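You operate a simulated robot arm through the tools that you are given. There is no shell and no other tool. Be economical: measure what you need, move in short steps, check, and stop when the job is done.

You run a simulated two-armed robot. Do the job below in one go: nothing can be reset, and whatever is moved stays where it is left.

Task
Add a scoop of fennel to the trough mixer and mix till the streaks are gone.
Fine: steel scoop, put back; shut the lid before switching on; switch off at the end.

Only the result counts: the job must be done as asked and must still hold three seconds after the hand-in. Knocking over, shifting, dropping, spilling or breaking anything else fails it. Lids that push on must go on centred and level and be pressed home; caps that screw on are set level and turned clockwise until they are tight.

Robot
Two 6-joint arms with two-finger parallel grippers on one trunk, on a base that drives. Base frame: it is fixed to the floor where the robot stands at the start and does not move with it; the origin is under the middle of the robot, x ahead of it, y to its left, z up. Units: m, degrees, N and s.
The left shoulder is at the start at [0.05, 0.17, 1.11], the right one opposite. Each reaches about 1.092 m from its shoulder. Places, roughly: mixer lid [0.9, -0.7, 1.1]; mixer switch [0.6, -1, 0.9]; trough mixer [0.7, -0.8, 0.5]. Payload 1.57 kg a hand.
The tool frame of a hand sits at the grasp point between the pads (the TCP): z along the fingers, y along the line on which they close. The tips reach 0.03 m beyond it. The gripper opens to 0.08 m. The fingers are 0.017 m wide and 0.012 m thick; the gripper's body (0.04 by 0.082 m) begins 0.08 m behind the TCP.
Orientation is that of the tool frame in the base frame, as a unit quaternion [x, y, z, w]. With the fingers straight down and closing along the base's y, the tool's x points along the base's -x, its y along +y and its z along -z.

Tools
- The arms move only by the tool jog_arm. It takes "left_targets", "right_targets" or both (then of equal length, played together; a hand with none holds still); each is a list that holds one entry, the list of rows, each a list of 7 numbers: the turn, a rotation vector about the tool's x, y, z in degrees, then the shift along the tool's x, y, z in m, then the opening, from 0 (shut) to 1 (fully open). In form: [[[ax, ay, az, tx, ty, tz, fingers], ...]]. A call has 1 to 8 rows; each row shifts and turns the commanded pose from where the row before left it, along the tool's axes as they then stand. A row lasts 0.2 s, in which the tool goes at most 0.05 m and 8.6 degrees; a call with a longer step from one row to the next is refused whole, and so is a gripper value outside its range. A pose out of reach is approached as far as the arm can. The call stops where the force on the tool passes 40 N (or 10 N more than at its start, if that is more) or the arm is blocked; 0.2 s more then pass. Each finger travels about 0.072 m/s and halts on what it meets, pressing with about 37 N; the grip force reading is that of the motor and also rises with nothing between the fingers. The clock runs only during rows and for 0.2 s after the last one: add rows that do not move to give the fingers time. The reply holds the time, the measured pose of the TCP, the force on the tool along the base axes, the opening and the grip force, in the units named above and with some noise, with the torque about the TCP (base axes, N m) and any sound that the robot's microphone picked up, and new pictures: "views" is both (left out), scene, wrist or none (wrist: the cameras of the hands that moved).
- Cameras (640 x 400 px; columns grow to the right, rows downward): "scene" is now at [0.0373, -0.0206, 1.6786]; the picture's right is [-0.25, -0.97, 0.00], its down [-0.74, 0.19, -0.65] and it looks along [0.63, -0.16, -0.76] (base axes); focal length 288 px, centre (320, 200). "left" rides on the left gripper at [0.072, 0.007, -0.122] in its tool frame; the picture's right is [-0.09, 1.00, 0.00], its down [-0.84, -0.08, -0.54] and it looks along [-0.54, -0.05, 0.84] (tool axes); focal length 238 px, centre (320, 200). "right" rides on the right gripper at [0.072, -0.007, -0.122] in its tool frame; the picture's right is [0.09, 1.00, 0.00], its down [-0.84, 0.08, -0.54] and it looks along [-0.54, 0.05, 0.84] (tool axes); focal length 238 px, centre (320, 200). There is no depth. A picture from a camera that has moved, and an enlarged one, comes with that camera's place and axes in the base frame and with its lens.
- slide_trunk(by): slides the trunk up (or, below 0, down) by that many m; the arms and the scene camera ride with it, the base frame stays. It gives what a move gives, with no picture.
- roll_base(legs): drives the robot by 1 to 6 legs, each [ahead, left, turn to the left] in m, m and degrees, along the robot's own axes; the way and the turn of a leg run together, so that a leg with both is an arc; at most 1.5 m and 180 degrees a leg. The arms and the cameras ride along, it lands a little off, and it stops where it bumps. It gives what a move gives, and a new picture of the scene camera.
- aim_head(pan, tilt): turns the head with the scene camera to pan (to the left, within 86 degrees either way) and tilt (down, from -29 to 69), counted from straight ahead of the robot. It gives what a move gives, and a new picture of the scene camera.
- zoom(camera, box): a new picture of the part [left, top, right, bottom] of that camera's present view, enlarged. The clock stands still meanwhile.
- sign_off(): hands the job in; it is judged then, once.

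Go step by step. Nothing tells you exact positions but the pictures and the camera data: compare them with the known pose of the tool, close in by small moves and look again before you grip or let go. The budget is 120 turns and 260 pictures, counting those below and the enlarged ones. Unless the task says otherwise, let go and move clear before handing in, and close with one line.

The tools are called after "Request:" by a JSON object that holds its "op" and its "data". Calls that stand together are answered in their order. jog_arm: Moves the arms, as the interface text tells. Its arguments: {"type":"object","properties":{"left_targets":{"type":"array"},"right_targets":{"type":"array"},"views":{"type":"string","enum":["both","scene","wrist","none"]}},"required":[]} The other tools are called the same way: slide_trunk (by) slides the trunk up or down; roll_base (legs) drives the base; aim_head (pan, tilt) turns the head that bears the scene camera; zoom (camera, box) takes an enlarged picture of a part of a camera's view; sign_off () hands the job in.

At the start:

```text
clock: 0.0
left_ee_pos: [0.818, -0.0097, 0.9995]
left_tool_rot: [0.0, 1.0, 0.001, 0.001]
left_ft_force: [0.4, 0.2, 1.4]
left_torque: [0.01, 0.01, 0.0]
left_gripper_width: 0.0799
left_finger_force: 0.0
right_ee_pos: [0.4633, -0.5271, 0.9997]
right_tool_rot: [0.0, 1.0, 0.0, 0.0]
right_ft_force: [0.2, -0.5, -0.2]
right_torque: [0.0, 0.03, 0.01]
right_gripper_width: 0.08
right_finger_force: 0.1
trunk travel left (down, up): [-0.725, 0.245]
robot x, y, heading: [-0.002, -0.0006, 0.3]
head pan, tilt: [-14.7, 49.5]
```

scene: 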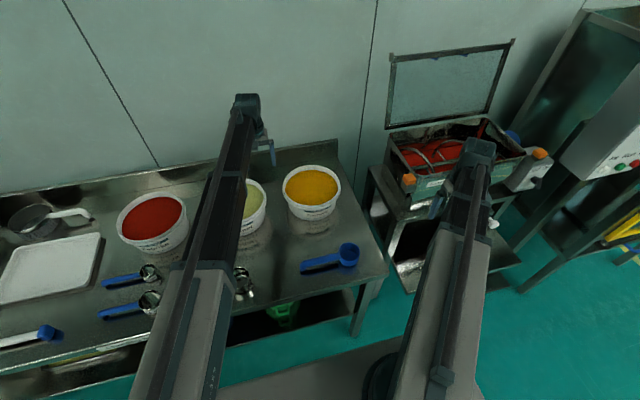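
right: 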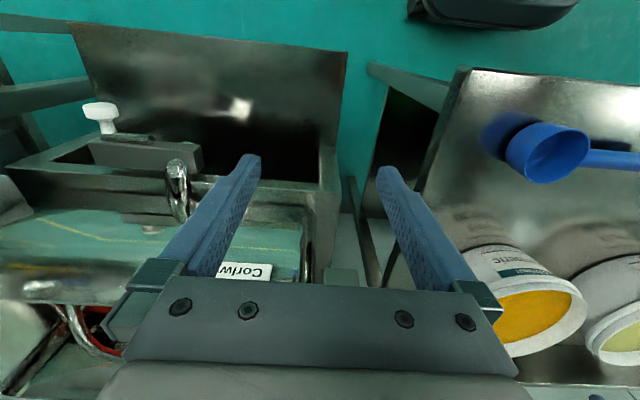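
left: 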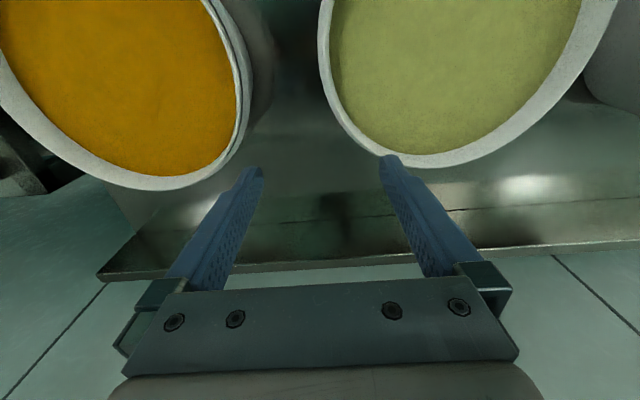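

I see a bench with three tubs (red, green, orange), several scoops, and the trough mixer with its lid open on the right. I will zoom in on labels, scoops and mixer before moving.

Request:
{"op": "zoom", "data": {"camera": "scene", "box": [90, 160, 380, 340]}}

Request:
{"op": "zoom", "data": {"camera": "scene", "box": [360, 30, 640, 300]}}

Request:
{"op": "zoom", "data": {"camera": "scene", "box": [0, 180, 200, 380]}}

```text
2.21 times, centred on (235, 250) of scene
camera zoom: at [0.0373, -0.0206, 1.6786], right [-0.25, -0.97, 0.0], down [-0.74, 0.19, -0.65], along [0.63, -0.16, -0.76], focal length 635 px, centre (508, 90)
```

zoom: 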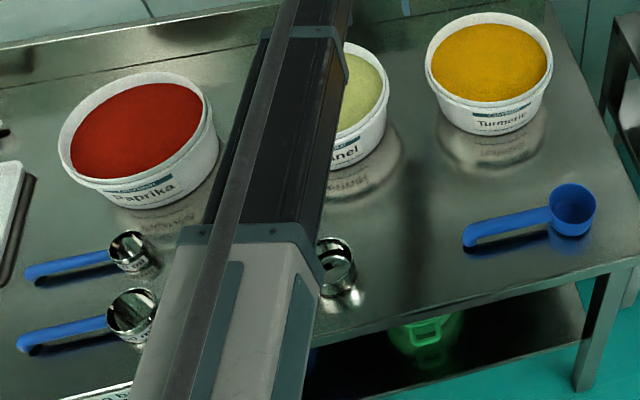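

```text
1.48 times, centred on (500, 165) of scene
camera zoom: at [0.0373, -0.0206, 1.6786], right [-0.25, -0.97, 0.0], down [-0.74, 0.19, -0.65], along [0.63, -0.16, -0.76], focal length 426 px, centre (53, 252)
```

zoom: 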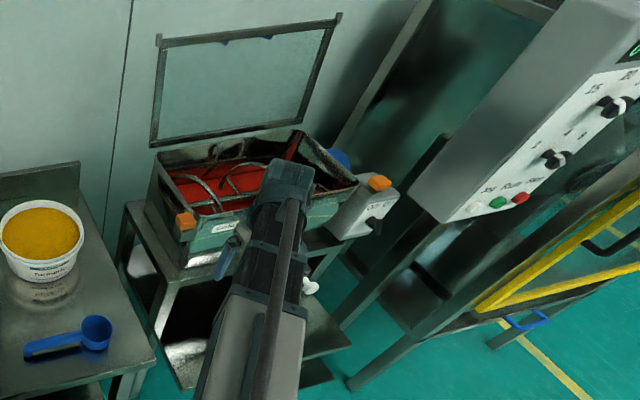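

```text
2.00 times, centred on (100, 280) of scene
camera zoom: at [0.0373, -0.0206, 1.6786], right [-0.25, -0.97, 0.0], down [-0.74, 0.19, -0.65], along [0.63, -0.16, -0.76], focal length 576 px, centre (760, 40)
```

zoom: 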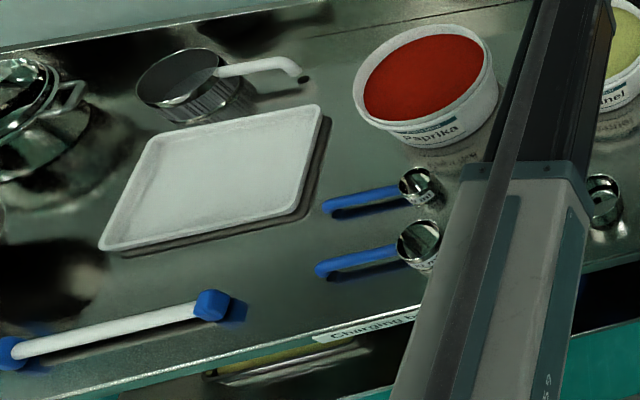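

Label check needs the left arm out of the way; I raise it and shift it left.

Request:
{"op": "jog_arm", "data": {"left_targets": [[[0, 0, 0, 0, 0, -0.05, 1], [0, 0, 0, 0, 0, -0.05, 1], [0, 0, 0, 0, 0.05, 0, 1], [0, 0, 0, 0, 0.05, 0, 1], [0, 0, 0, 0, 0.05, 0, 1], [0, 0, 0, 0, 0.05, 0, 1], [0, 0, 0, 0, 0.05, 0, 1], [0, 0, 0, 0, 0.05, 0, 1]]], "views": "both"}}

Request:
{"op": "zoom", "data": {"camera": "scene", "box": [180, 150, 400, 320]}}

```text
clock: 1.8
left_ee_pos: [0.8176, 0.2908, 1.0005]
left_tool_rot: [0.001, 1.0, 0.0, 0.001]
left_ft_force: [-0.3, -0.4, 0.6]
left_torque: [-0.01, -0.03, -0.02]
left_gripper_width: 0.08
left_finger_force: 0.1
left hand out of reach, approached as far as the arm can: row 1, 2
right_ee_pos: [0.4627, -0.5259, 1.0008]
right_tool_rot: [0.0, 1.0, 0.001, 0.001]
right_ft_force: [-0.4, -0.2, -0.2]
right_torque: [-0.01, 0.01, -0.01]
right_gripper_width: 0.0799
right_finger_force: 0.1
trunk travel left (down, up): [-0.725, 0.245]
robot x, y, heading: [-0.0025, -0.0028, -0.0]
head pan, tilt: [-14.7, 49.5]
camera scene: at [0.0373, -0.02, 1.6786], right [-0.25, -0.97, 0.0], down [-0.74, 0.19, -0.65], along [0.63, -0.17, -0.76], focal length 288 px, centre (320, 200)
camera left: at [0.746, 0.2978, 1.1215], right [0.09, 1.0, 0.0], down [0.84, -0.08, 0.54], along [0.54, -0.05, -0.84], focal length 238 px, centre (320, 200)
```

scene: 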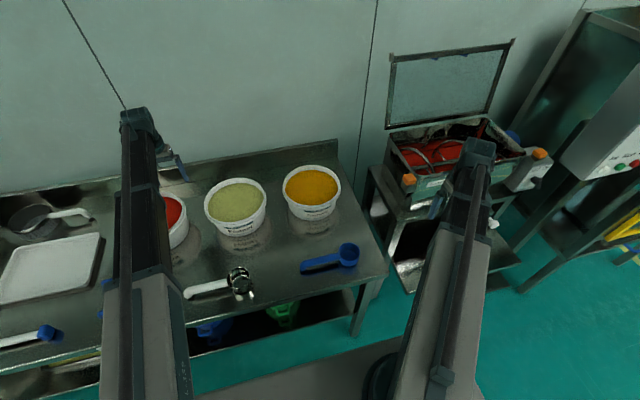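
left: 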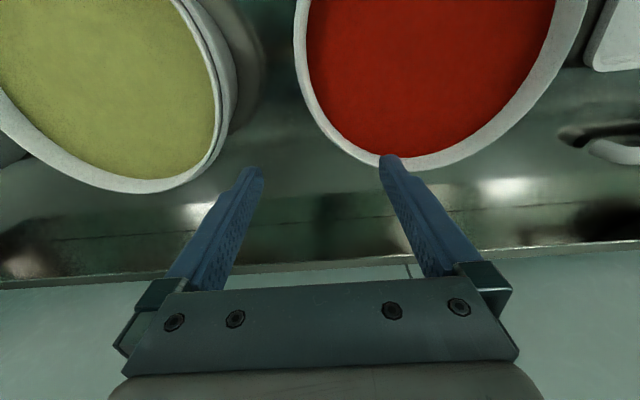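

```text
2.35 times, centred on (290, 235) of scene
camera zoom: at [0.0373, -0.02, 1.6786], right [-0.25, -0.97, 0.0], down [-0.74, 0.19, -0.65], along [0.63, -0.17, -0.76], focal length 677 px, centre (391, 118)
```

zoom: 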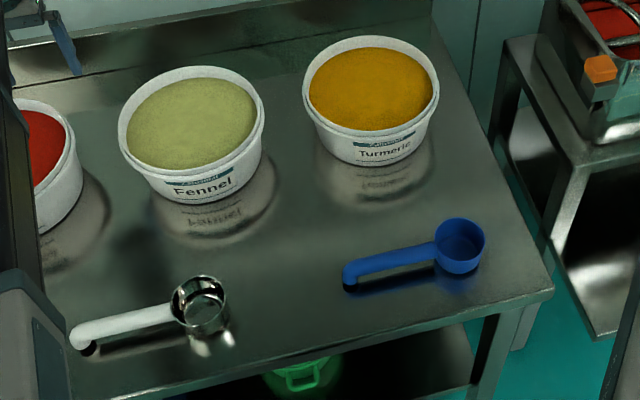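

Fennel is the middle tub, and there is a white-handled steel scoop besides two blue-handled ones. I clear the arm further to read the scoop labels and the bench label.

Request:
{"op": "jog_arm", "data": {"left_targets": [[[0, 0, 0, 0.05, 0, -0.03, 1], [0, 0, 0, 0.05, 0, -0.04, 1], [0, 0, 0, 0.05, 0, -0.04, 1], [0, 0, 0, 0.05, 0, -0.04, 1], [0, 0, 0, 0.03, 0.05, 0, 1], [0, 0, 0, 0, 0.05, 0, 1], [0, 0, 0, 0, 0.05, 0, 1], [0, 0, 0, 0, 0.05, 0, 1]]], "views": "none"}}

Request:
{"op": "aim_head", "data": {"pan": 5, "tilt": 55}}

```text
refused: row 1 steps farther than a row can; nothing moved
```

```text
clock: 2.6
left_ee_pos: [0.8173, 0.2889, 1.0001]
left_tool_rot: [0.0, 1.0, 0.0, 0.0]
left_ft_force: [-0.1, 0.8, -0.1]
left_torque: [-0.01, 0.0, 0.04]
left_gripper_width: 0.0803
left_finger_force: 0.1
right_ee_pos: [0.462, -0.5261, 0.9993]
right_tool_rot: [0.0, 1.0, 0.001, 0.0]
right_ft_force: [0.4, 0.0, 0.4]
right_torque: [0.0, 0.01, -0.02]
right_gripper_width: 0.0799
right_finger_force: 0.0
trunk travel left (down, up): [-0.725, 0.245]
robot x, y, heading: [0.0013, 0.0002, -0.1]
head pan, tilt: [5.0, 55.0]
camera scene: at [0.0342, 0.0052, 1.6714], right [0.09, -1.0, 0.0], down [-0.82, -0.07, -0.57], along [0.57, 0.05, -0.82], focal length 288 px, centre (320, 200)
```

scene: 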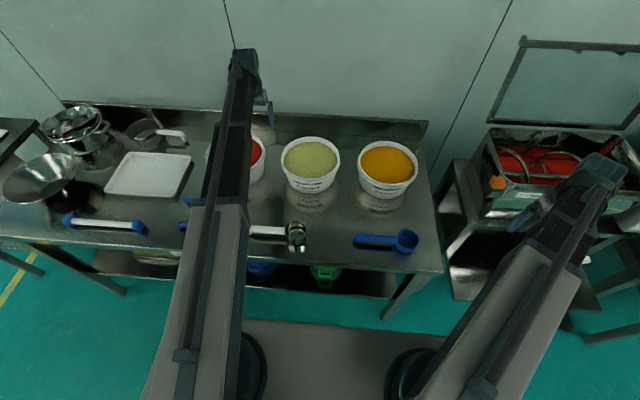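

The step was too long; I retry with smaller steps.

Request:
{"op": "jog_arm", "data": {"left_targets": [[[0, 0, 0, 0.04, 0.02, 0, 1], [0, 0, 0, 0.035, 0.035, 0, 1], [0, 0, 0, 0.035, 0.035, 0, 1], [0, 0, 0, 0.035, 0.035, 0, 1], [0, 0, 0, 0.035, 0.035, 0, 1], [0, 0, 0, 0.035, 0.035, 0, 1], [0, 0, 0, 0.035, 0.035, 0, 1], [0, 0, 0, 0.035, 0.035, 0, 1]]], "views": "scene"}}

Request:
{"op": "zoom", "data": {"camera": "scene", "box": [50, 90, 250, 290]}}

Request:
{"op": "zoom", "data": {"camera": "scene", "box": [170, 180, 330, 280]}}

```text
clock: 4.4
left_ee_pos: [0.5335, 0.5548, 1.0006]
left_tool_rot: [0.001, 1.0, 0.0, 0.001]
left_ft_force: [-0.2, -0.3, -0.3]
left_torque: [0.01, 0.02, 0.01]
left_gripper_width: 0.0798
left_finger_force: 0.0
right_ee_pos: [0.4628, -0.5277, 0.9999]
right_tool_rot: [0.0, 1.0, 0.0, 0.0]
right_ft_force: [0.2, -0.5, 0.4]
right_torque: [-0.01, -0.01, 0.0]
right_gripper_width: 0.08
right_finger_force: 0.0
trunk travel left (down, up): [-0.725, 0.245]
robot x, y, heading: [-0.0021, -0.0003, -0.1]
head pan, tilt: [5.0, 55.0]
camera scene: at [0.0337, 0.0058, 1.6714], right [0.09, -1.0, 0.0], down [-0.82, -0.07, -0.57], along [0.57, 0.05, -0.82], focal length 288 px, centre (320, 200)
```

scene: 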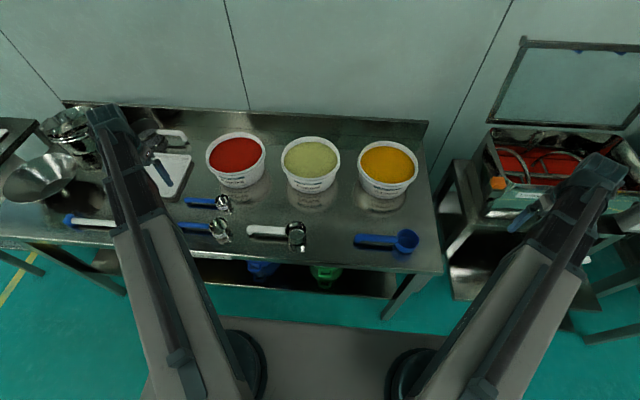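

```text
2.00 times, centred on (150, 190) of scene
camera zoom: at [0.0337, 0.0058, 1.6714], right [0.09, -1.0, 0.0], down [-0.82, -0.07, -0.57], along [0.57, 0.05, -0.82], focal length 576 px, centre (660, 220)
```

zoom: 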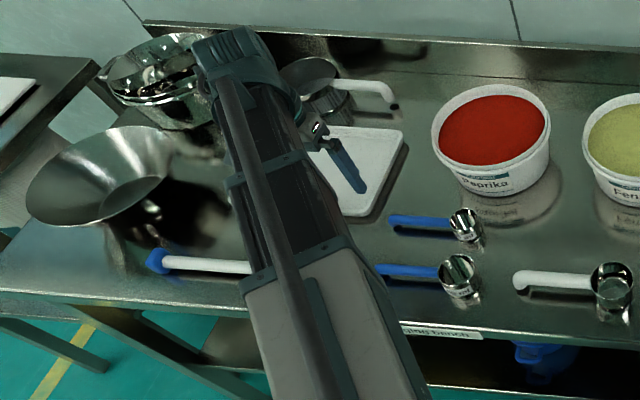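

```text
4.00 times, centred on (250, 230) of scene
camera zoom: at [0.0337, 0.0058, 1.6714], right [0.09, -1.0, 0.0], down [-0.82, -0.07, -0.57], along [0.57, 0.05, -0.82], focal length 1152 px, centre (600, 80)
```

zoom: 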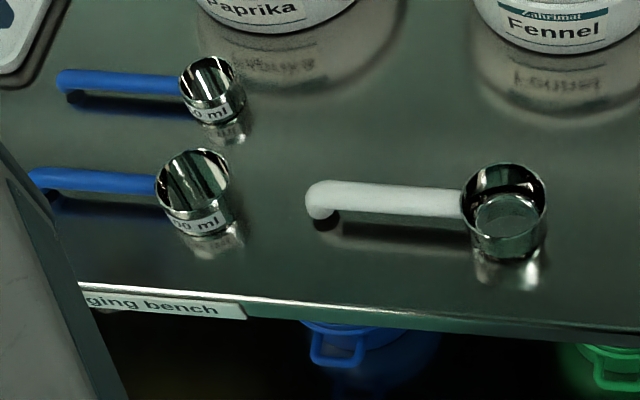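

The blue-handled ones carry "ml" markings (measures); the white-handled steel one may be "the steel scoop". I look closer at it and at the mixer label.

Request:
{"op": "zoom", "data": {"camera": "scene", "box": [270, 210, 330, 260]}}

Request:
{"op": "zoom", "data": {"camera": "scene", "box": [180, 185, 250, 250]}}

Request:
{"op": "zoom", "data": {"camera": "right", "box": [0, 80, 340, 320]}}

Request:
{"op": "aim_head", "data": {"pan": -50, "tilt": 40}}

```text
8.00 times, centred on (300, 235) of scene
camera zoom: at [0.0337, 0.0058, 1.6714], right [0.09, -1.0, 0.0], down [-0.82, -0.07, -0.57], along [0.57, 0.05, -0.82], focal length 2303 px, centre (480, -80)
```

zoom: 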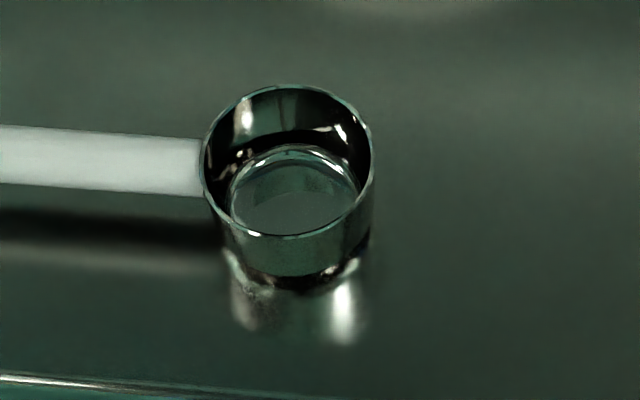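

```text
6.15 times, centred on (215, 218) of scene
camera zoom: at [0.0337, 0.0058, 1.6714], right [0.09, -1.0, 0.0], down [-0.82, -0.07, -0.57], along [0.57, 0.05, -0.82], focal length 1772 px, centre (966, 92)
```

zoom: 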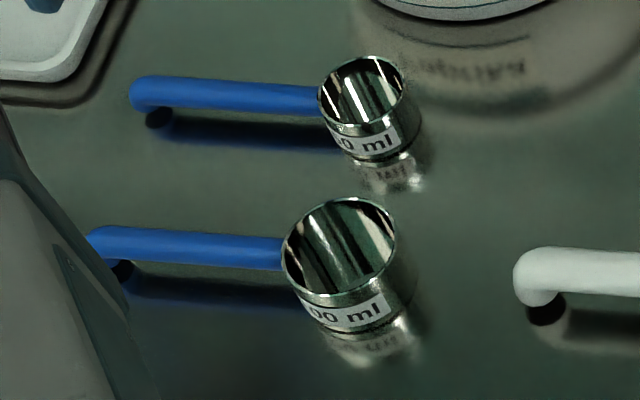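

```text
1.67 times, centred on (170, 200) of right
camera zoom: at [0.3907, -0.5347, 1.1229], right [-0.09, 1.0, 0.0], down [0.84, 0.08, 0.54], along [0.54, 0.05, -0.84], focal length 397 px, centre (570, 200)
```

zoom: 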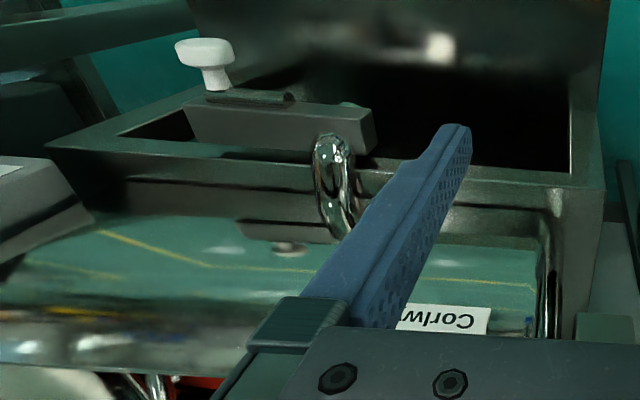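

```text
clock: 5.7
left_ee_pos: [0.5346, 0.5536, 0.9999]
left_tool_rot: [0.0, 1.0, 0.0, 0.001]
left_ft_force: [0.0, 0.3, 0.5]
left_torque: [-0.02, -0.01, 0.01]
left_gripper_width: 0.0802
left_finger_force: 0.2
right_ee_pos: [0.4633, -0.5276, 0.9999]
right_tool_rot: [0.0, 1.0, 0.0, 0.0]
right_ft_force: [-0.7, -0.4, 0.7]
right_torque: [0.0, -0.05, 0.03]
right_gripper_width: 0.0803
right_finger_force: 0.0
trunk travel left (down, up): [-0.725, 0.245]
robot x, y, heading: [0.0001, -0.0015, 0.1]
head pan, tilt: [-50.0, 40.0]
camera scene: at [0.017, -0.066, 1.6921], right [-0.77, -0.64, 0.0], down [-0.41, 0.49, -0.77], along [0.49, -0.59, -0.64], focal length 288 px, centre (320, 200)
```

scene: 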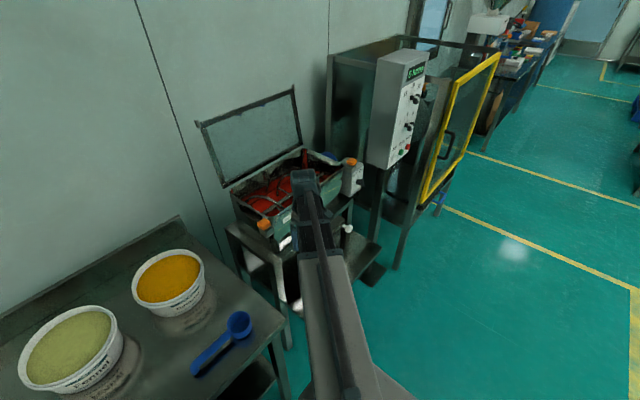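

The white-handled plain steel scoop is taken as the steel scoop. I clear the right arm to see the mixer, switch and lid.

Request:
{"op": "jog_arm", "data": {"right_targets": [[[0, 0, 0, 0, 0.045, -0.02, 1], [0, 0, 0, 0, 0.045, -0.02, 1], [0, 0, 0, 0, 0.045, -0.02, 1], [0, 0, 0, 0, 0.045, -0.02, 1], [0, 0, 0, 0, 0.045, -0.02, 1], [0, 0, 0, 0, 0.045, -0.02, 1], [0, 0, 0, 0, 0.045, 0, 1], [0, 0, 0, 0, 0.045, 0, 1]]], "views": "scene"}}

Request:
{"op": "zoom", "data": {"camera": "scene", "box": [180, 80, 400, 330]}}

Request:
{"op": "zoom", "data": {"camera": "scene", "box": [220, 130, 380, 250]}}

```text
clock: 7.5
left_ee_pos: [0.5336, 0.5548, 1.0003]
left_tool_rot: [0.0, 1.0, 0.0, 0.001]
left_ft_force: [-0.2, 0.0, 0.0]
left_torque: [-0.02, 0.02, -0.01]
left_gripper_width: 0.0801
left_finger_force: 0.0
right_ee_pos: [0.4639, -0.1643, 1.0007]
right_tool_rot: [0.0, 1.0, -0.001, 0.0]
right_ft_force: [0.1, -0.4, -0.4]
right_torque: [0.03, 0.01, 0.02]
right_gripper_width: 0.08
right_finger_force: 0.1
right hand out of reach, approached as far as the arm can: row 1, 2, 3, 4, 5, 6
trunk travel left (down, up): [-0.725, 0.245]
robot x, y, heading: [-0.0013, 0.0006, 0.1]
head pan, tilt: [-50.0, 40.0]
camera scene: at [0.0169, -0.0655, 1.6921], right [-0.77, -0.64, 0.0], down [-0.41, 0.49, -0.77], along [0.49, -0.59, -0.64], focal length 288 px, centre (320, 200)
```

scene: 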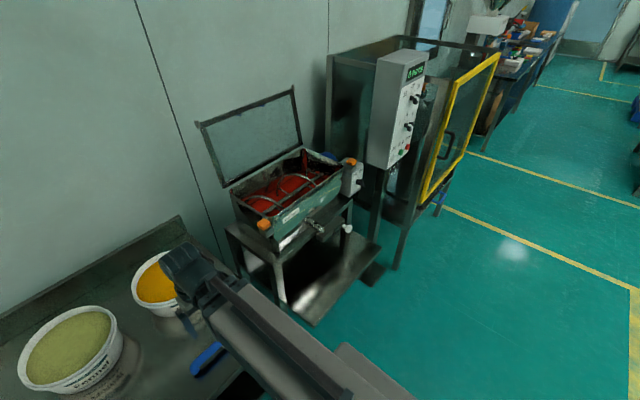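

```text
1.60 times, centred on (290, 205) of scene
camera zoom: at [0.0169, -0.0655, 1.6921], right [-0.77, -0.64, 0.0], down [-0.41, 0.49, -0.77], along [0.49, -0.59, -0.64], focal length 461 px, centre (368, 192)
```

zoom: 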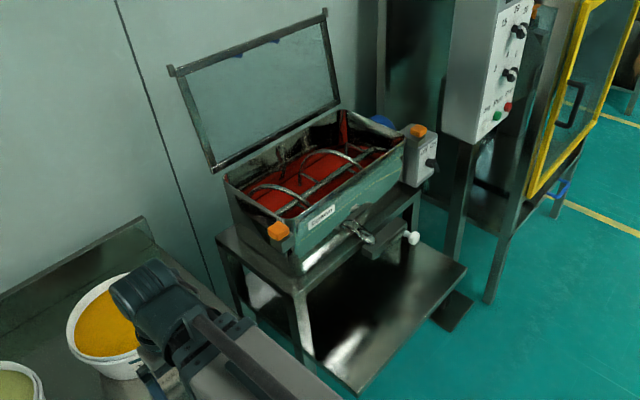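

```text
3.33 times, centred on (300, 190) of scene
camera zoom: at [0.0169, -0.0655, 1.6921], right [-0.77, -0.64, 0.0], down [-0.41, 0.49, -0.77], along [0.49, -0.59, -0.64], focal length 960 px, centre (387, 233)
```

zoom: 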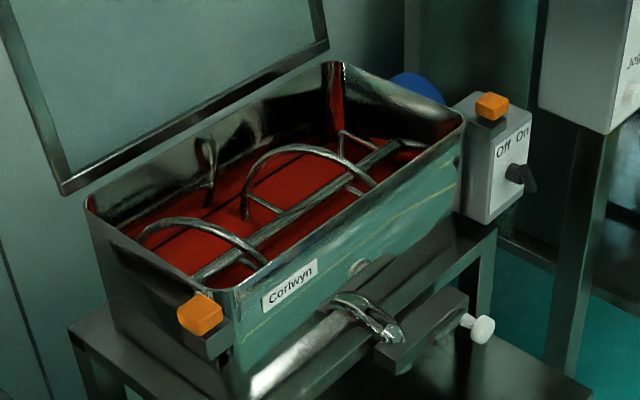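

The mixer (Corlwyn) has a hinged lid standing open at the back, a rotary Off/On knob on its right-hand box, and red powder inside. I plan to hold the white-handled scoop from its handle end with the left hand pointing right; I start turning the left hand.

Request:
{"op": "jog_arm", "data": {"left_targets": [[[0, 0, -8.5, 0, 0, 0, 1], [0, 0, -8.5, 0, 0, 0, 1], [0, 0, -8.5, 0, 0, 0, 1], [0, 0, -8.5, 0, 0, 0, 1], [0, 0, -8.5, 0, 0, 0, 1], [0, 0, -8.5, 0, 0, 0, 1], [0, 0, -8.5, 0, 0, 0, 1], [0, 0, -8.5, 0, 0, 0, 1]]], "views": "none"}}

Request:
{"op": "aim_head", "data": {"pan": 10, "tilt": 58}}

```text
clock: 9.3
left_ee_pos: [0.5333, 0.5563, 0.9995]
left_tool_rot: [-0.561, 0.828, 0.0, 0.001]
left_ft_force: [0.0, -0.3, -1.2]
left_torque: [0.0, -0.02, 0.01]
left_gripper_width: 0.08
left_finger_force: 0.0
right_ee_pos: [0.4645, -0.166, 0.9995]
right_tool_rot: [0.0, 1.0, 0.0, 0.0]
right_ft_force: [0.1, 0.1, 0.0]
right_torque: [-0.01, 0.02, 0.01]
right_gripper_width: 0.0801
right_finger_force: 0.1
trunk travel left (down, up): [-0.725, 0.245]
robot x, y, heading: [0.0015, -0.0002, 0.0]
head pan, tilt: [-50.0, 40.0]
```

```text
clock: 10.6
left_ee_pos: [0.5314, 0.5559, 0.9994]
left_tool_rot: [-0.559, 0.829, -0.001, 0.001]
left_ft_force: [0.8, 0.2, -0.1]
left_torque: [0.03, -0.02, -0.01]
left_gripper_width: 0.0803
left_finger_force: 0.0
right_ee_pos: [0.4645, -0.1672, 0.9994]
right_tool_rot: [0.0, 1.0, 0.0, 0.001]
right_ft_force: [1.2, -0.2, 0.0]
right_torque: [0.04, 0.01, 0.0]
right_gripper_width: 0.0801
right_finger_force: 0.0
trunk travel left (down, up): [-0.725, 0.245]
robot x, y, heading: [-0.0023, -0.0012, -0.1]
head pan, tilt: [10.0, 58.0]
camera scene: at [0.0302, 0.0111, 1.6677], right [0.17, -0.98, 0.0], down [-0.84, -0.15, -0.53], along [0.52, 0.09, -0.85], focal length 288 px, centre (320, 200)
```

scene: 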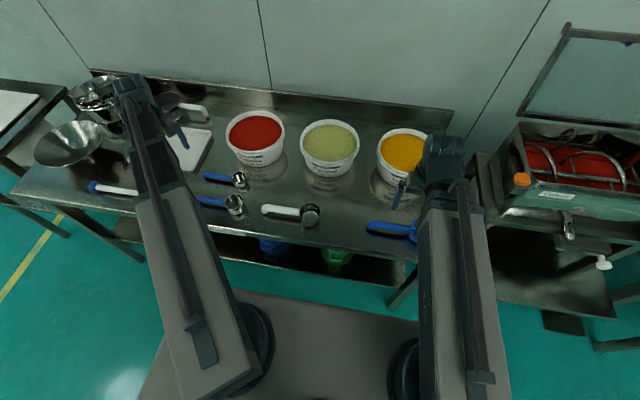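

Continue: finish the yaw and pitch the hand so the fingers point right-and-down.

Request:
{"op": "jog_arm", "data": {"left_targets": [[[0, 0, -8, 0, 0, 0, 1], [0, 0, -8, 0, 0, 0, 1], [0, 0, -6, 0, 0, 0, 1], [0, 8.5, 0, 0, 0, 0, 1], [0, 8.5, 0, 0, 0, 0, 1], [0, 8.5, 0, 0, 0, 0, 1], [0, 8.5, 0, 0, 0, 0, 1], [0, 8.5, 0, 0, 0, 0, 1]]], "views": "both"}}

```text
clock: 12.4
left_ee_pos: [0.5348, 0.5538, 1.0436]
left_tool_rot: [0.672, -0.671, 0.225, 0.218]
left_ft_force: [0.3, 0.4, 0.5]
left_torque: [0.01, 0.03, 0.0]
left_gripper_width: 0.0799
left_finger_force: 0.0
left hand out of reach, approached as far as the arm can: row 4, 5, 6, 7, 8
right_ee_pos: [0.4641, -0.1657, 1.0]
right_tool_rot: [0.0, 1.0, 0.0, 0.0]
right_ft_force: [-0.2, 0.5, -0.8]
right_torque: [-0.03, 0.03, 0.02]
right_gripper_width: 0.0798
right_finger_force: 0.1
trunk travel left (down, up): [-0.725, 0.245]
robot x, y, heading: [0.003, 0.0009, -0.1]
head pan, tilt: [10.0, 58.0]
camera scene: at [0.0301, 0.0109, 1.6677], right [0.17, -0.98, 0.0], down [-0.84, -0.15, -0.53], along [0.52, 0.09, -0.85], focal length 288 px, centre (320, 200)
camera left: at [0.528, 0.5686, 1.1837], right [-1.0, 0.07, -0.06], down [0.07, 1.0, -0.06], along [0.06, -0.07, -1.0], focal length 238 px, centre (320, 200)
```

scene: 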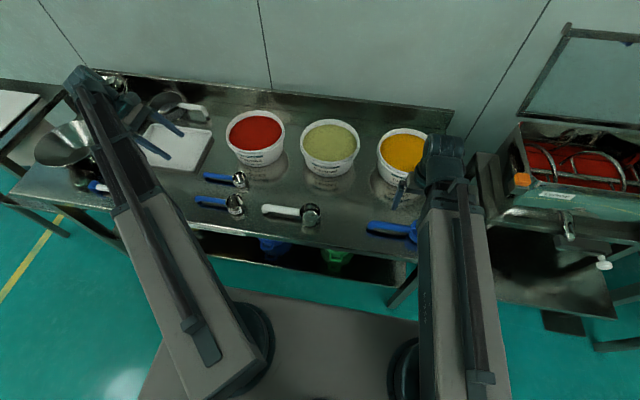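
left: 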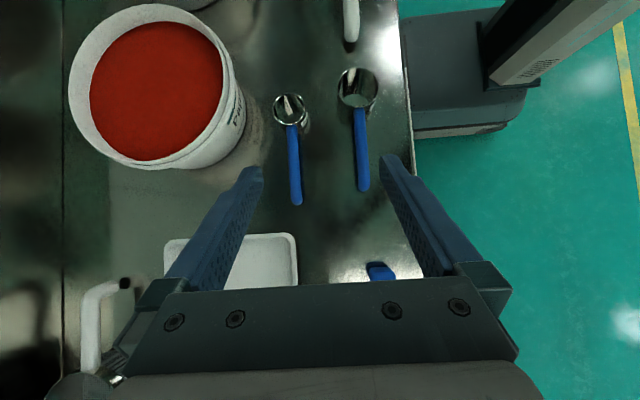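

The hand is tilted; moving lower towards the white-handled scoop and continuing the pitch.

Request:
{"op": "jog_arm", "data": {"left_targets": [[[0, 0, 0, 0.02, 0.01, 0.036, 1], [0, 0, 0, 0.02, 0.01, 0.036, 1], [0, 0, 0, 0.02, 0.01, 0.036, 1], [0, 0, 0, 0.02, 0.01, 0.036, 1], [0, 8.5, 0, 0, 0, 0, 1], [0, 8.5, 0, 0, 0, 0, 1], [0, 6, 0, 0, 0, 0, 1]]], "views": "both"}}

```text
clock: 14.0
left_ee_pos: [0.5478, 0.3413, 1.0983]
left_tool_rot: [0.634, -0.612, 0.36, 0.307]
left_ft_force: [-0.6, 0.6, -0.1]
left_torque: [-0.02, 0.0, 0.01]
left_gripper_width: 0.08
left_finger_force: 0.1
left hand out of reach, approached as far as the arm can: row 1, 2, 3, 4, 5, 6, 7
right_ee_pos: [0.4635, -0.1663, 1.0]
right_tool_rot: [0.0, 1.0, 0.0, 0.0]
right_ft_force: [-0.4, -0.5, 0.6]
right_torque: [0.02, -0.01, -0.03]
right_gripper_width: 0.08
right_finger_force: 0.1
trunk travel left (down, up): [-0.725, 0.245]
robot x, y, heading: [0.0007, 0.0007, 0.1]
head pan, tilt: [10.0, 58.0]
camera scene: at [0.0297, 0.0114, 1.6677], right [0.17, -0.98, 0.0], down [-0.83, -0.15, -0.53], along [0.52, 0.09, -0.85], focal length 288 px, centre (320, 200)
camera left: at [0.5314, 0.4018, 1.2251], right [-0.99, -0.01, -0.13], down [0.04, 0.92, -0.39], along [0.12, -0.39, -0.91], focal length 238 px, centre (320, 200)
```

scene: 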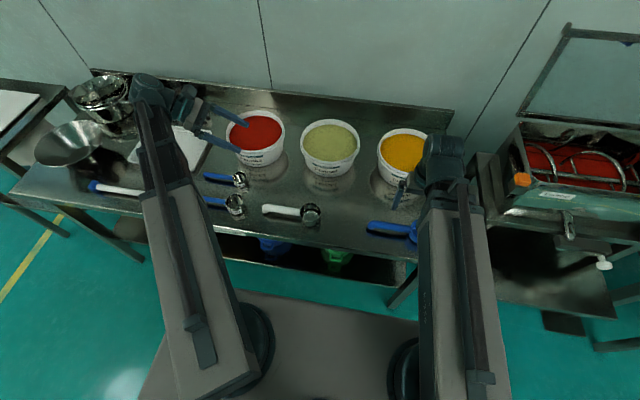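
left: 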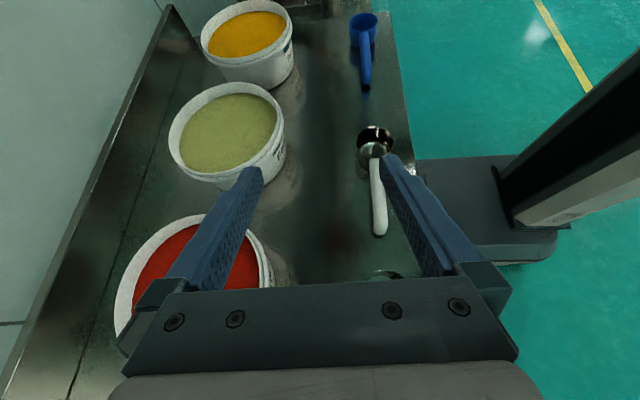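

The wrist seems limited when this high relative to the shoulder, so I raise the trunk and back up a little for better kinematics.

Request:
{"op": "slide_trunk", "data": {"by": 0.2}}

Request:
{"op": "roll_base", "data": {"legs": [[-0.15, 0, 0]]}}

```text
clock: 16.1
left_ee_pos: [0.5475, 0.3393, 1.2989]
left_tool_rot: [0.634, -0.613, 0.359, 0.307]
left_ft_force: [0.4, -0.3, 0.0]
left_torque: [0.03, 0.0, 0.01]
left_gripper_width: 0.0799
left_finger_force: 0.1
right_ee_pos: [0.4645, -0.1663, 1.1998]
right_tool_rot: [0.0, 1.0, 0.0, 0.0]
right_ft_force: [0.0, 0.5, 0.5]
right_torque: [0.0, -0.01, -0.02]
right_gripper_width: 0.08
right_finger_force: 0.0
trunk travel left (down, up): [-0.925, 0.045]
robot x, y, heading: [-0.0005, 0.0044, -0.2]
head pan, tilt: [10.0, 58.0]
```

```text
clock: 17.5
left_ee_pos: [0.3973, 0.339, 1.2996]
left_tool_rot: [0.633, -0.613, 0.359, 0.307]
left_ft_force: [-0.8, 0.3, 0.1]
left_torque: [0.03, 0.01, 0.03]
left_gripper_width: 0.0801
left_finger_force: 0.1
right_ee_pos: [0.3133, -0.1665, 1.2007]
right_tool_rot: [0.0, 1.0, 0.0, 0.0]
right_ft_force: [0.1, 0.3, -0.9]
right_torque: [-0.04, -0.04, -0.01]
right_gripper_width: 0.0795
right_finger_force: 0.1
trunk travel left (down, up): [-0.925, 0.045]
robot x, y, heading: [-0.1479, -0.0036, -0.1]
head pan, tilt: [10.0, 58.0]
camera scene: at [-0.1221, 0.0111, 1.8678], right [0.17, -0.98, 0.0], down [-0.83, -0.15, -0.53], along [0.52, 0.09, -0.85], focal length 288 px, centre (320, 200)
```

scene: 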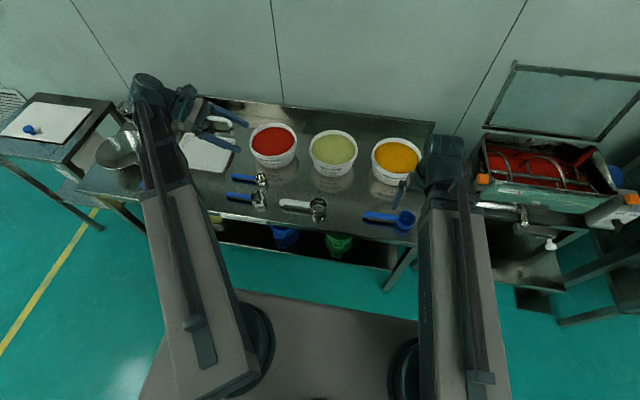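

Now turn the left hand to about 45° tilt and lower it toward the scoop handle.

Request:
{"op": "jog_arm", "data": {"left_targets": [[[0, -8.5, 0, 0, 0, 0, 1], [0, 0, 0, -0.0233, -0.01, 0.0373, 1], [0, 0, 0, -0.0233, -0.01, 0.0373, 1], [0, 0, 0, -0.0233, -0.01, 0.0373, 1], [0, 0, 0, -0.0233, -0.01, 0.0373, 1], [0, 0, 0, -0.0233, -0.01, 0.0373, 1], [0, 0, 0, -0.0233, -0.01, 0.0373, 1]]], "views": "both"}}

```text
clock: 19.1
left_ee_pos: [0.4764, 0.2715, 1.2733]
left_tool_rot: [0.659, -0.634, 0.311, 0.261]
left_ft_force: [0.8, -0.7, -0.1]
left_torque: [0.0, -0.02, 0.0]
left_gripper_width: 0.0798
left_finger_force: 0.1
left hand out of reach, approached as far as the arm can: row 1, 2, 3, 4, 5, 6, 7
right_ee_pos: [0.3148, -0.1672, 1.2006]
right_tool_rot: [0.001, 1.0, 0.0, 0.0]
right_ft_force: [-0.6, -0.1, 0.6]
right_torque: [0.01, -0.02, 0.0]
right_gripper_width: 0.0801
right_finger_force: 0.0
trunk travel left (down, up): [-0.925, 0.045]
robot x, y, heading: [-0.1527, -0.0009, -0.1]
head pan, tilt: [10.0, 58.0]
camera scene: at [-0.1194, 0.0109, 1.8677], right [0.17, -0.98, 0.0], down [-0.84, -0.15, -0.53], along [0.52, 0.09, -0.85], focal length 288 px, centre (320, 200)
camera left: at [0.4611, 0.3135, 1.4067], right [-0.99, 0.0, -0.12], down [0.03, 0.97, -0.25], along [0.12, -0.25, -0.96], focal length 238 px, centre (320, 200)
```

scene: 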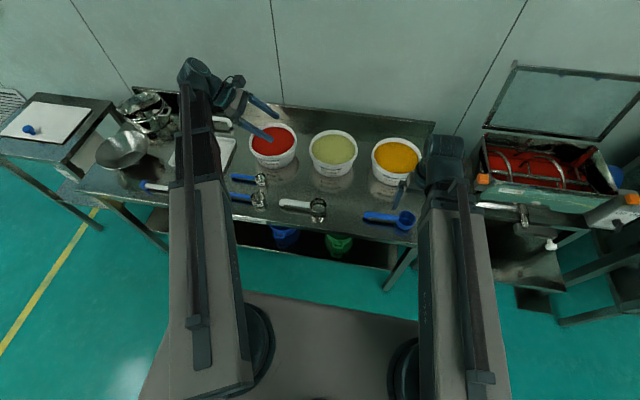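
left: 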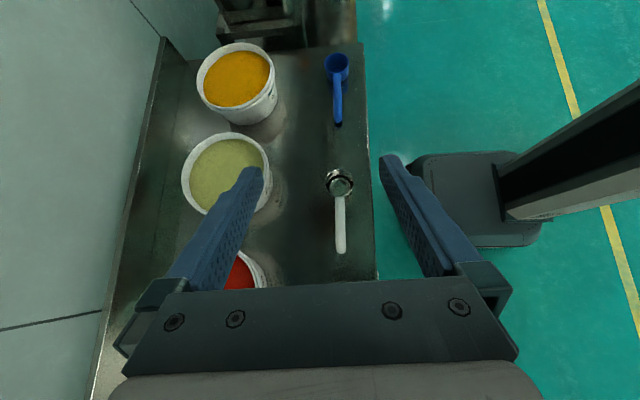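

The arms evidently work in a horizontal plane (wrist height fixed to the trunk), so heights come from the trunk slide. I set the left tilt to ~30°, and tuck the right hand back clear of the bench front before lowering.

Request:
{"op": "jog_arm", "data": {"left_targets": [[[0, -6, 0, 0, 0, 0, 1], [0, -6, 0, 0, 0, 0, 1], [0, -6, 0, 0, 0, 0, 1], [0, 0, 0, 0, 0, 0, 1], [0, 0, 0, 0, 0, 0, 1], [0, 0, 0, 0, 0, 0, 1]]], "right_targets": [[[0, 0, 0, 0.02, -0.04, 0, 1], [0, 0, 0, 0.02, -0.04, 0, 1], [0, 0, 0, 0.02, -0.04, 0, 1], [0, 0, 0, 0.02, -0.04, 0, 1], [0, 0, 0, 0.02, -0.04, 0, 1], [0, 0, 0, 0.02, -0.04, 0, 1]]], "views": "both"}}

```text
clock: 20.5
left_ee_pos: [0.4756, 0.2715, 1.2296]
left_tool_rot: [0.699, -0.666, 0.204, 0.159]
left_ft_force: [0.4, -0.4, -0.7]
left_torque: [0.01, -0.01, 0.01]
left_gripper_width: 0.0799
left_finger_force: 0.0
left hand out of reach, approached as far as the arm can: row 1, 2, 3
right_ee_pos: [0.2326, -0.4144, 1.1987]
right_tool_rot: [0.0, 1.0, 0.001, -0.001]
right_ft_force: [0.2, -0.6, 0.0]
right_torque: [0.01, 0.01, 0.0]
right_gripper_width: 0.0798
right_finger_force: 0.0
right hand out of reach, approached as far as the arm can: row 1, 2, 3, 4
trunk travel left (down, up): [-0.925, 0.045]
robot x, y, heading: [-0.1524, -0.0021, 0.0]
head pan, tilt: [10.0, 58.0]
camera scene: at [-0.1201, 0.0103, 1.8677], right [0.17, -0.98, 0.0], down [-0.84, -0.15, -0.53], along [0.52, 0.09, -0.85], focal length 288 px, centre (320, 200)
camera right: at [0.1604, -0.4215, 1.3225], right [-0.09, 1.0, 0.0], down [0.84, 0.08, 0.54], along [0.54, 0.05, -0.84], focal length 238 px, centre (320, 200)
camera left: at [0.4628, 0.2699, 1.3706], right [-1.0, 0.02, -0.1], down [0.01, 1.0, 0.06], along [0.1, 0.06, -0.99], focal length 238 px, centre (320, 200)
```

scene: 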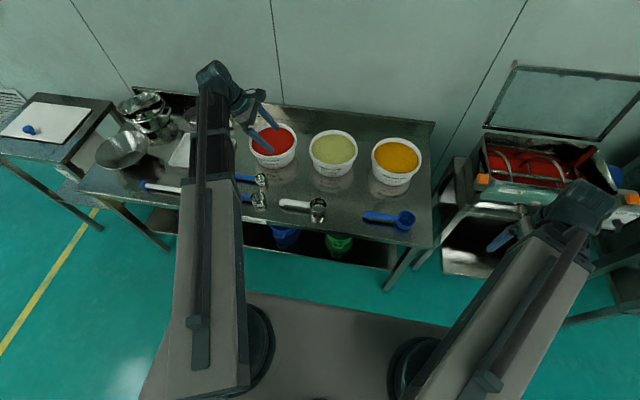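
right: 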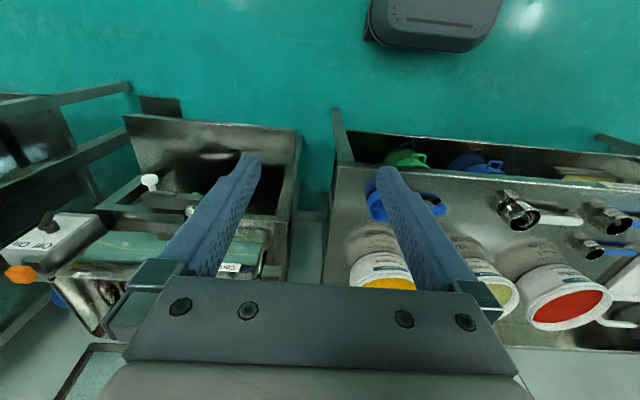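
left: 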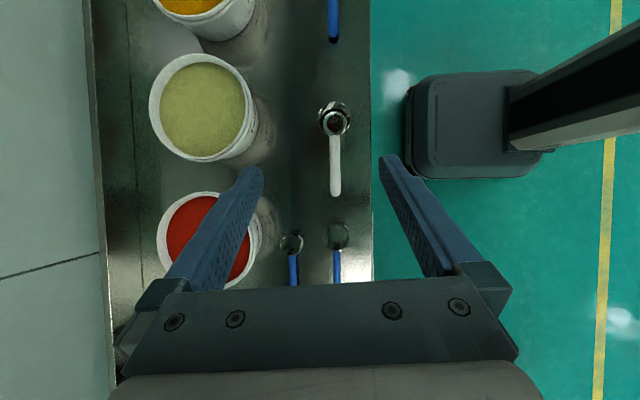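

From the wrist view: handle end ≈ (0.48, 0.28), bowl ≈ (0.48, 0.12, rim z≈0.845), fennel tub ≈ (0.72, 0.11, rim z≈0.945). I straighten the hand slightly and lower the trunk 0.27.

Request:
{"op": "jog_arm", "data": {"left_targets": [[[-4.2, 0, 1.6, 0, 0, 0, 1], [0, 0, 0, 0, 0, 0, 1]]], "views": "none"}}

Request:
{"op": "slide_trunk", "data": {"by": -0.27}}

Request:
{"op": "zoom", "data": {"camera": "left", "box": [0, 0, 640, 400]}}

Request:
{"op": "zoom", "data": {"camera": "scene", "box": [0, 0, 640, 400]}}

```text
clock: 21.1
left_ee_pos: [0.4756, 0.2736, 1.2288]
left_tool_rot: [0.684, -0.683, 0.183, 0.181]
left_ft_force: [-0.3, -0.3, -0.2]
left_torque: [0.0, -0.01, -0.03]
left_gripper_width: 0.0802
left_finger_force: 0.0
right_ee_pos: [0.2318, -0.4126, 1.2001]
right_tool_rot: [0.001, 1.0, 0.0, 0.0]
right_ft_force: [1.0, 0.2, 0.0]
right_torque: [0.0, -0.02, 0.0]
right_gripper_width: 0.0798
right_finger_force: 0.1
trunk travel left (down, up): [-0.925, 0.045]
robot x, y, heading: [-0.1479, -0.0014, -0.4]
head pan, tilt: [10.0, 58.0]
```

```text
clock: 23.9
left_ee_pos: [0.4756, 0.2711, 0.9579]
left_tool_rot: [0.684, -0.683, 0.182, 0.181]
left_ft_force: [0.3, -0.3, 0.2]
left_torque: [-0.01, -0.01, -0.02]
left_gripper_width: 0.08
left_finger_force: 0.0
right_ee_pos: [0.2325, -0.4124, 0.9304]
right_tool_rot: [0.001, 1.0, 0.001, 0.0]
right_ft_force: [0.9, -0.1, 0.3]
right_torque: [0.02, -0.01, -0.01]
right_gripper_width: 0.0799
right_finger_force: 0.1
trunk travel left (down, up): [-0.655, 0.315]
robot x, y, heading: [-0.1482, -0.0039, -0.0]
head pan, tilt: [10.0, 58.0]
```

```text
1.00 times, centred on (320, 200) of left (not enlarged: the box is as wide or as high as the picture)
camera zoom: at [0.4697, 0.2711, 1.1004], right [-1.0, 0.08, -0.05], down [0.08, 1.0, 0.06], along [0.05, 0.05, -1.0], focal length 238 px, centre (320, 200)
```

zoom: 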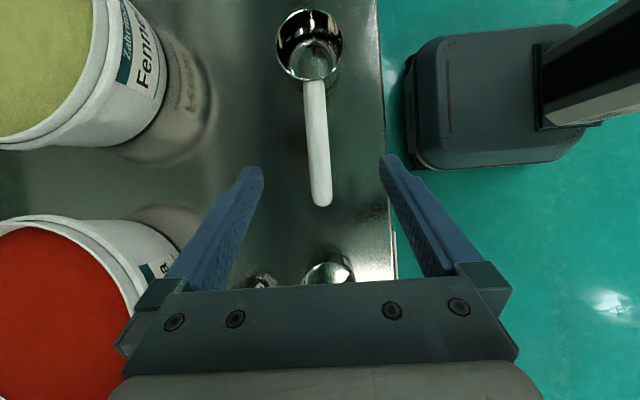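

```text
1.00 times, centred on (320, 200) of scene (not enlarged: the box is as wide or as high as the picture)
camera zoom: at [-0.1198, 0.0111, 1.5978], right [0.17, -0.98, 0.0], down [-0.84, -0.15, -0.53], along [0.52, 0.09, -0.85], focal length 288 px, centre (320, 200)
```

zoom: 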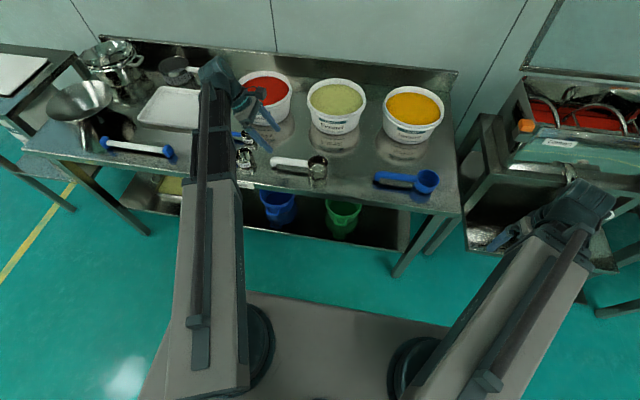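

Handle end is at ≈(0.482, 0.289), so I shift to grip at y≈0.25 and lower the trunk another 0.09.

Request:
{"op": "jog_arm", "data": {"left_targets": [[[0, 0, 0, 0.0173, -0.006, 0.01, 1], [0, 0, 0, 0, 0, 0, 1]]], "views": "none"}}

Request:
{"op": "slide_trunk", "data": {"by": -0.09}}

Request:
{"op": "zoom", "data": {"camera": "left", "box": [160, 0, 480, 300]}}

Request:
{"op": "zoom", "data": {"camera": "scene", "box": [180, 60, 380, 240]}}

```text
clock: 24.5
left_ee_pos: [0.4817, 0.2523, 0.958]
left_tool_rot: [-0.683, 0.683, -0.182, -0.181]
left_ft_force: [-0.3, -0.2, -0.9]
left_torque: [0.0, -0.01, -0.03]
left_gripper_width: 0.08
left_finger_force: 0.1
right_ee_pos: [0.2328, -0.4131, 0.9287]
right_tool_rot: [0.001, 1.0, 0.0, 0.0]
right_ft_force: [0.7, -0.2, 0.3]
right_torque: [0.01, -0.01, -0.03]
right_gripper_width: 0.0799
right_finger_force: 0.2
trunk travel left (down, up): [-0.655, 0.315]
robot x, y, heading: [-0.1518, -0.0005, 0.1]
head pan, tilt: [10.0, 58.0]
```

```text
clock: 25.7
left_ee_pos: [0.4823, 0.2516, 0.869]
left_tool_rot: [0.683, -0.683, 0.182, 0.181]
left_ft_force: [0.8, 0.0, 0.0]
left_torque: [0.02, 0.02, 0.01]
left_gripper_width: 0.0801
left_finger_force: 0.1
right_ee_pos: [0.2321, -0.4126, 0.8403]
right_tool_rot: [0.001, 1.0, 0.0, 0.0]
right_ft_force: [1.4, 1.1, 0.1]
right_torque: [0.0, 0.02, -0.01]
right_gripper_width: 0.08
right_finger_force: 0.1
trunk travel left (down, up): [-0.565, 0.405]
robot x, y, heading: [-0.1479, 0.0012, -0.0]
head pan, tilt: [10.0, 58.0]
```

```text
1.33 times, centred on (320, 150) of left
camera zoom: at [0.4758, 0.2502, 1.0104], right [-1.0, 0.08, -0.05], down [0.08, 1.0, 0.06], along [0.05, 0.05, -1.0], focal length 318 px, centre (320, 267)
```

zoom: 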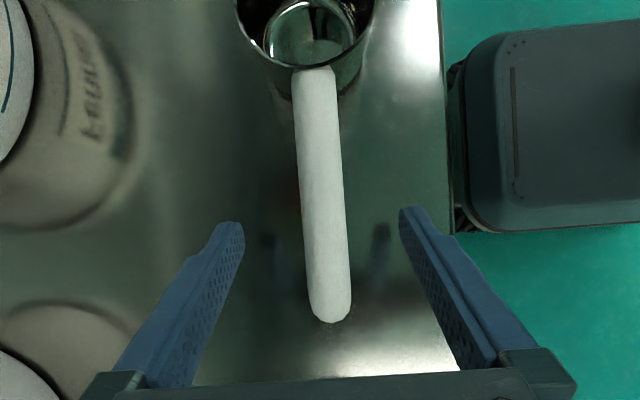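

```text
2.22 times, centred on (280, 150) of scene
camera zoom: at [-0.1199, 0.0111, 1.5078], right [0.17, -0.98, 0.0], down [-0.84, -0.15, -0.53], along [0.52, 0.09, -0.85], focal length 640 px, centre (409, 311)
```

zoom: 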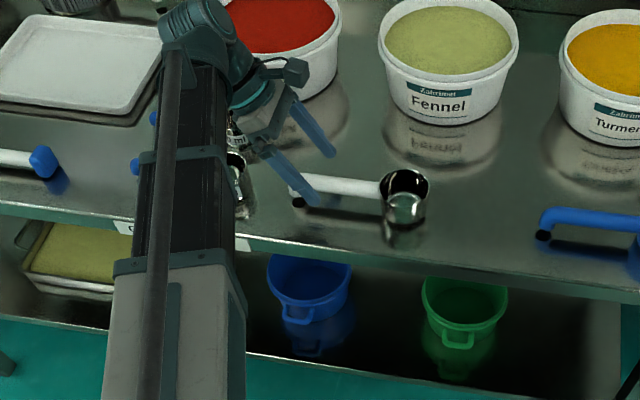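

Aligned with the handle. Lower 0.03 and look at the height.

Request:
{"op": "slide_trunk", "data": {"by": -0.028}}

Request:
{"op": "zoom", "data": {"camera": "left", "box": [160, 0, 480, 300]}}

Request:
{"op": "zoom", "data": {"camera": "scene", "box": [230, 70, 330, 160]}}

```text
clock: 26.4
left_ee_pos: [0.4812, 0.2512, 0.8397]
left_tool_rot: [0.684, -0.683, 0.182, 0.181]
left_ft_force: [0.0, 0.3, -0.3]
left_torque: [0.01, -0.03, -0.02]
left_gripper_width: 0.0801
left_finger_force: 0.0
right_ee_pos: [0.2331, -0.4129, 0.8125]
right_tool_rot: [0.001, 1.0, 0.0, 0.0]
right_ft_force: [0.5, -0.3, 0.2]
right_torque: [0.03, -0.05, -0.01]
right_gripper_width: 0.08
right_finger_force: 0.0
trunk travel left (down, up): [-0.537, 0.433]
robot x, y, heading: [-0.1504, -0.0007, -0.1]
head pan, tilt: [10.0, 58.0]
```

```text
1.33 times, centred on (320, 150) of left
camera zoom: at [0.4758, 0.2502, 0.9824], right [-1.0, 0.08, -0.05], down [0.08, 1.0, 0.06], along [0.05, 0.05, -1.0], focal length 318 px, centre (320, 267)
```

zoom: 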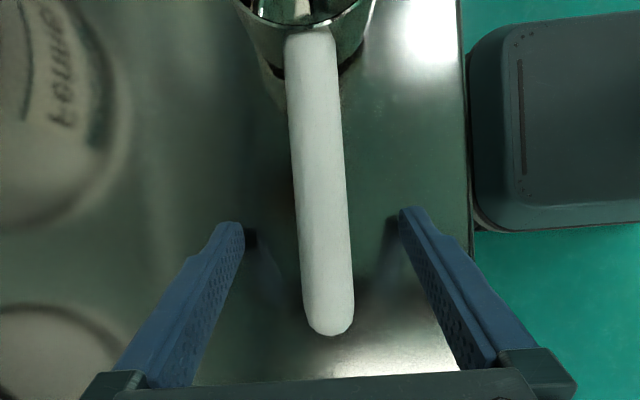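

```text
4.44 times, centred on (280, 115) of scene
camera zoom: at [-0.1199, 0.0111, 1.4797], right [0.17, -0.98, 0.0], down [-0.84, -0.15, -0.53], along [0.52, 0.09, -0.85], focal length 1280 px, centre (498, 578)
```

zoom: 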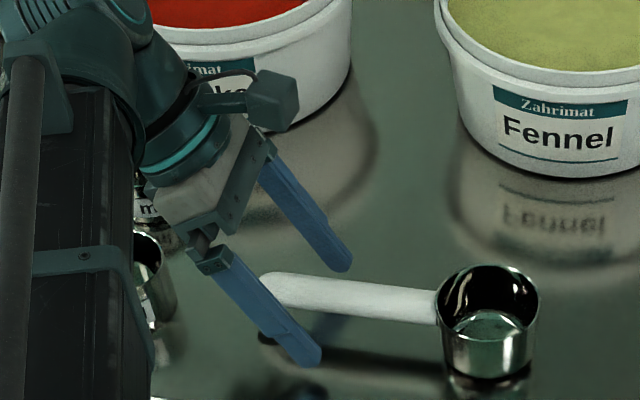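

Handle lies between the fingers; close the grip.

Request:
{"op": "jog_arm", "data": {"left_targets": [[[0, 0, 0, 0, 0, 0, 0.6], [0, 0, 0, 0, 0, 0, 0.3], [0, 0, 0, 0, 0, 0, 0], [0, 0, 0, 0, 0, 0, 0], [0, 0, 0, 0, 0, 0, 0]]], "views": "both"}}

```text
clock: 27.6
left_ee_pos: [0.4823, 0.2516, 0.8405]
left_tool_rot: [-0.683, 0.683, -0.182, -0.182]
left_ft_force: [0.7, -0.3, 0.2]
left_torque: [-0.01, -0.04, -0.06]
left_gripper_width: 0.0229
left_finger_force: 35.7
right_ee_pos: [0.2314, -0.413, 0.8112]
right_tool_rot: [0.001, 1.0, 0.0, 0.0]
right_ft_force: [-0.2, -0.7, -0.3]
right_torque: [0.0, 0.01, -0.03]
right_gripper_width: 0.0798
right_finger_force: 0.0
trunk travel left (down, up): [-0.537, 0.433]
robot x, y, heading: [-0.1506, 0.0004, -0.1]
head pan, tilt: [10.0, 58.0]
camera scene: at [-0.1198, 0.0111, 1.4797], right [0.17, -0.98, 0.0], down [-0.84, -0.15, -0.53], along [0.52, 0.09, -0.85], focal length 288 px, centre (320, 200)
camera left: at [0.4759, 0.2502, 0.9824], right [-1.0, 0.08, -0.05], down [0.08, 1.0, 0.06], along [0.05, 0.05, -1.0], focal length 238 px, centre (320, 200)
```

scene: 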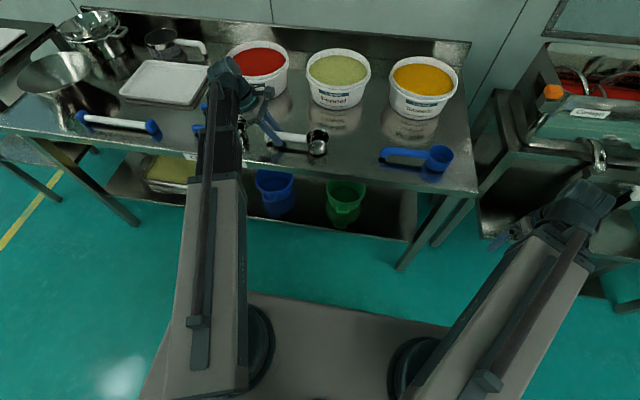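
left: 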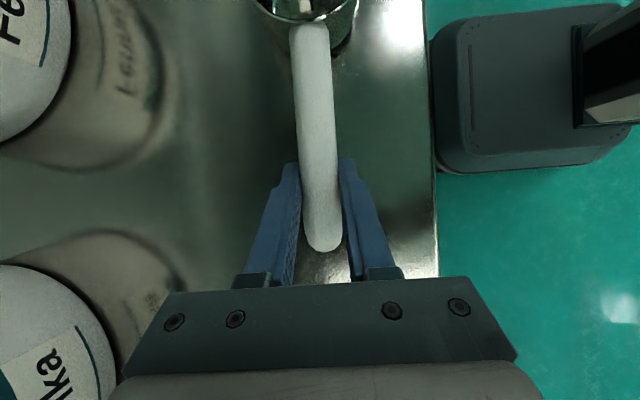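

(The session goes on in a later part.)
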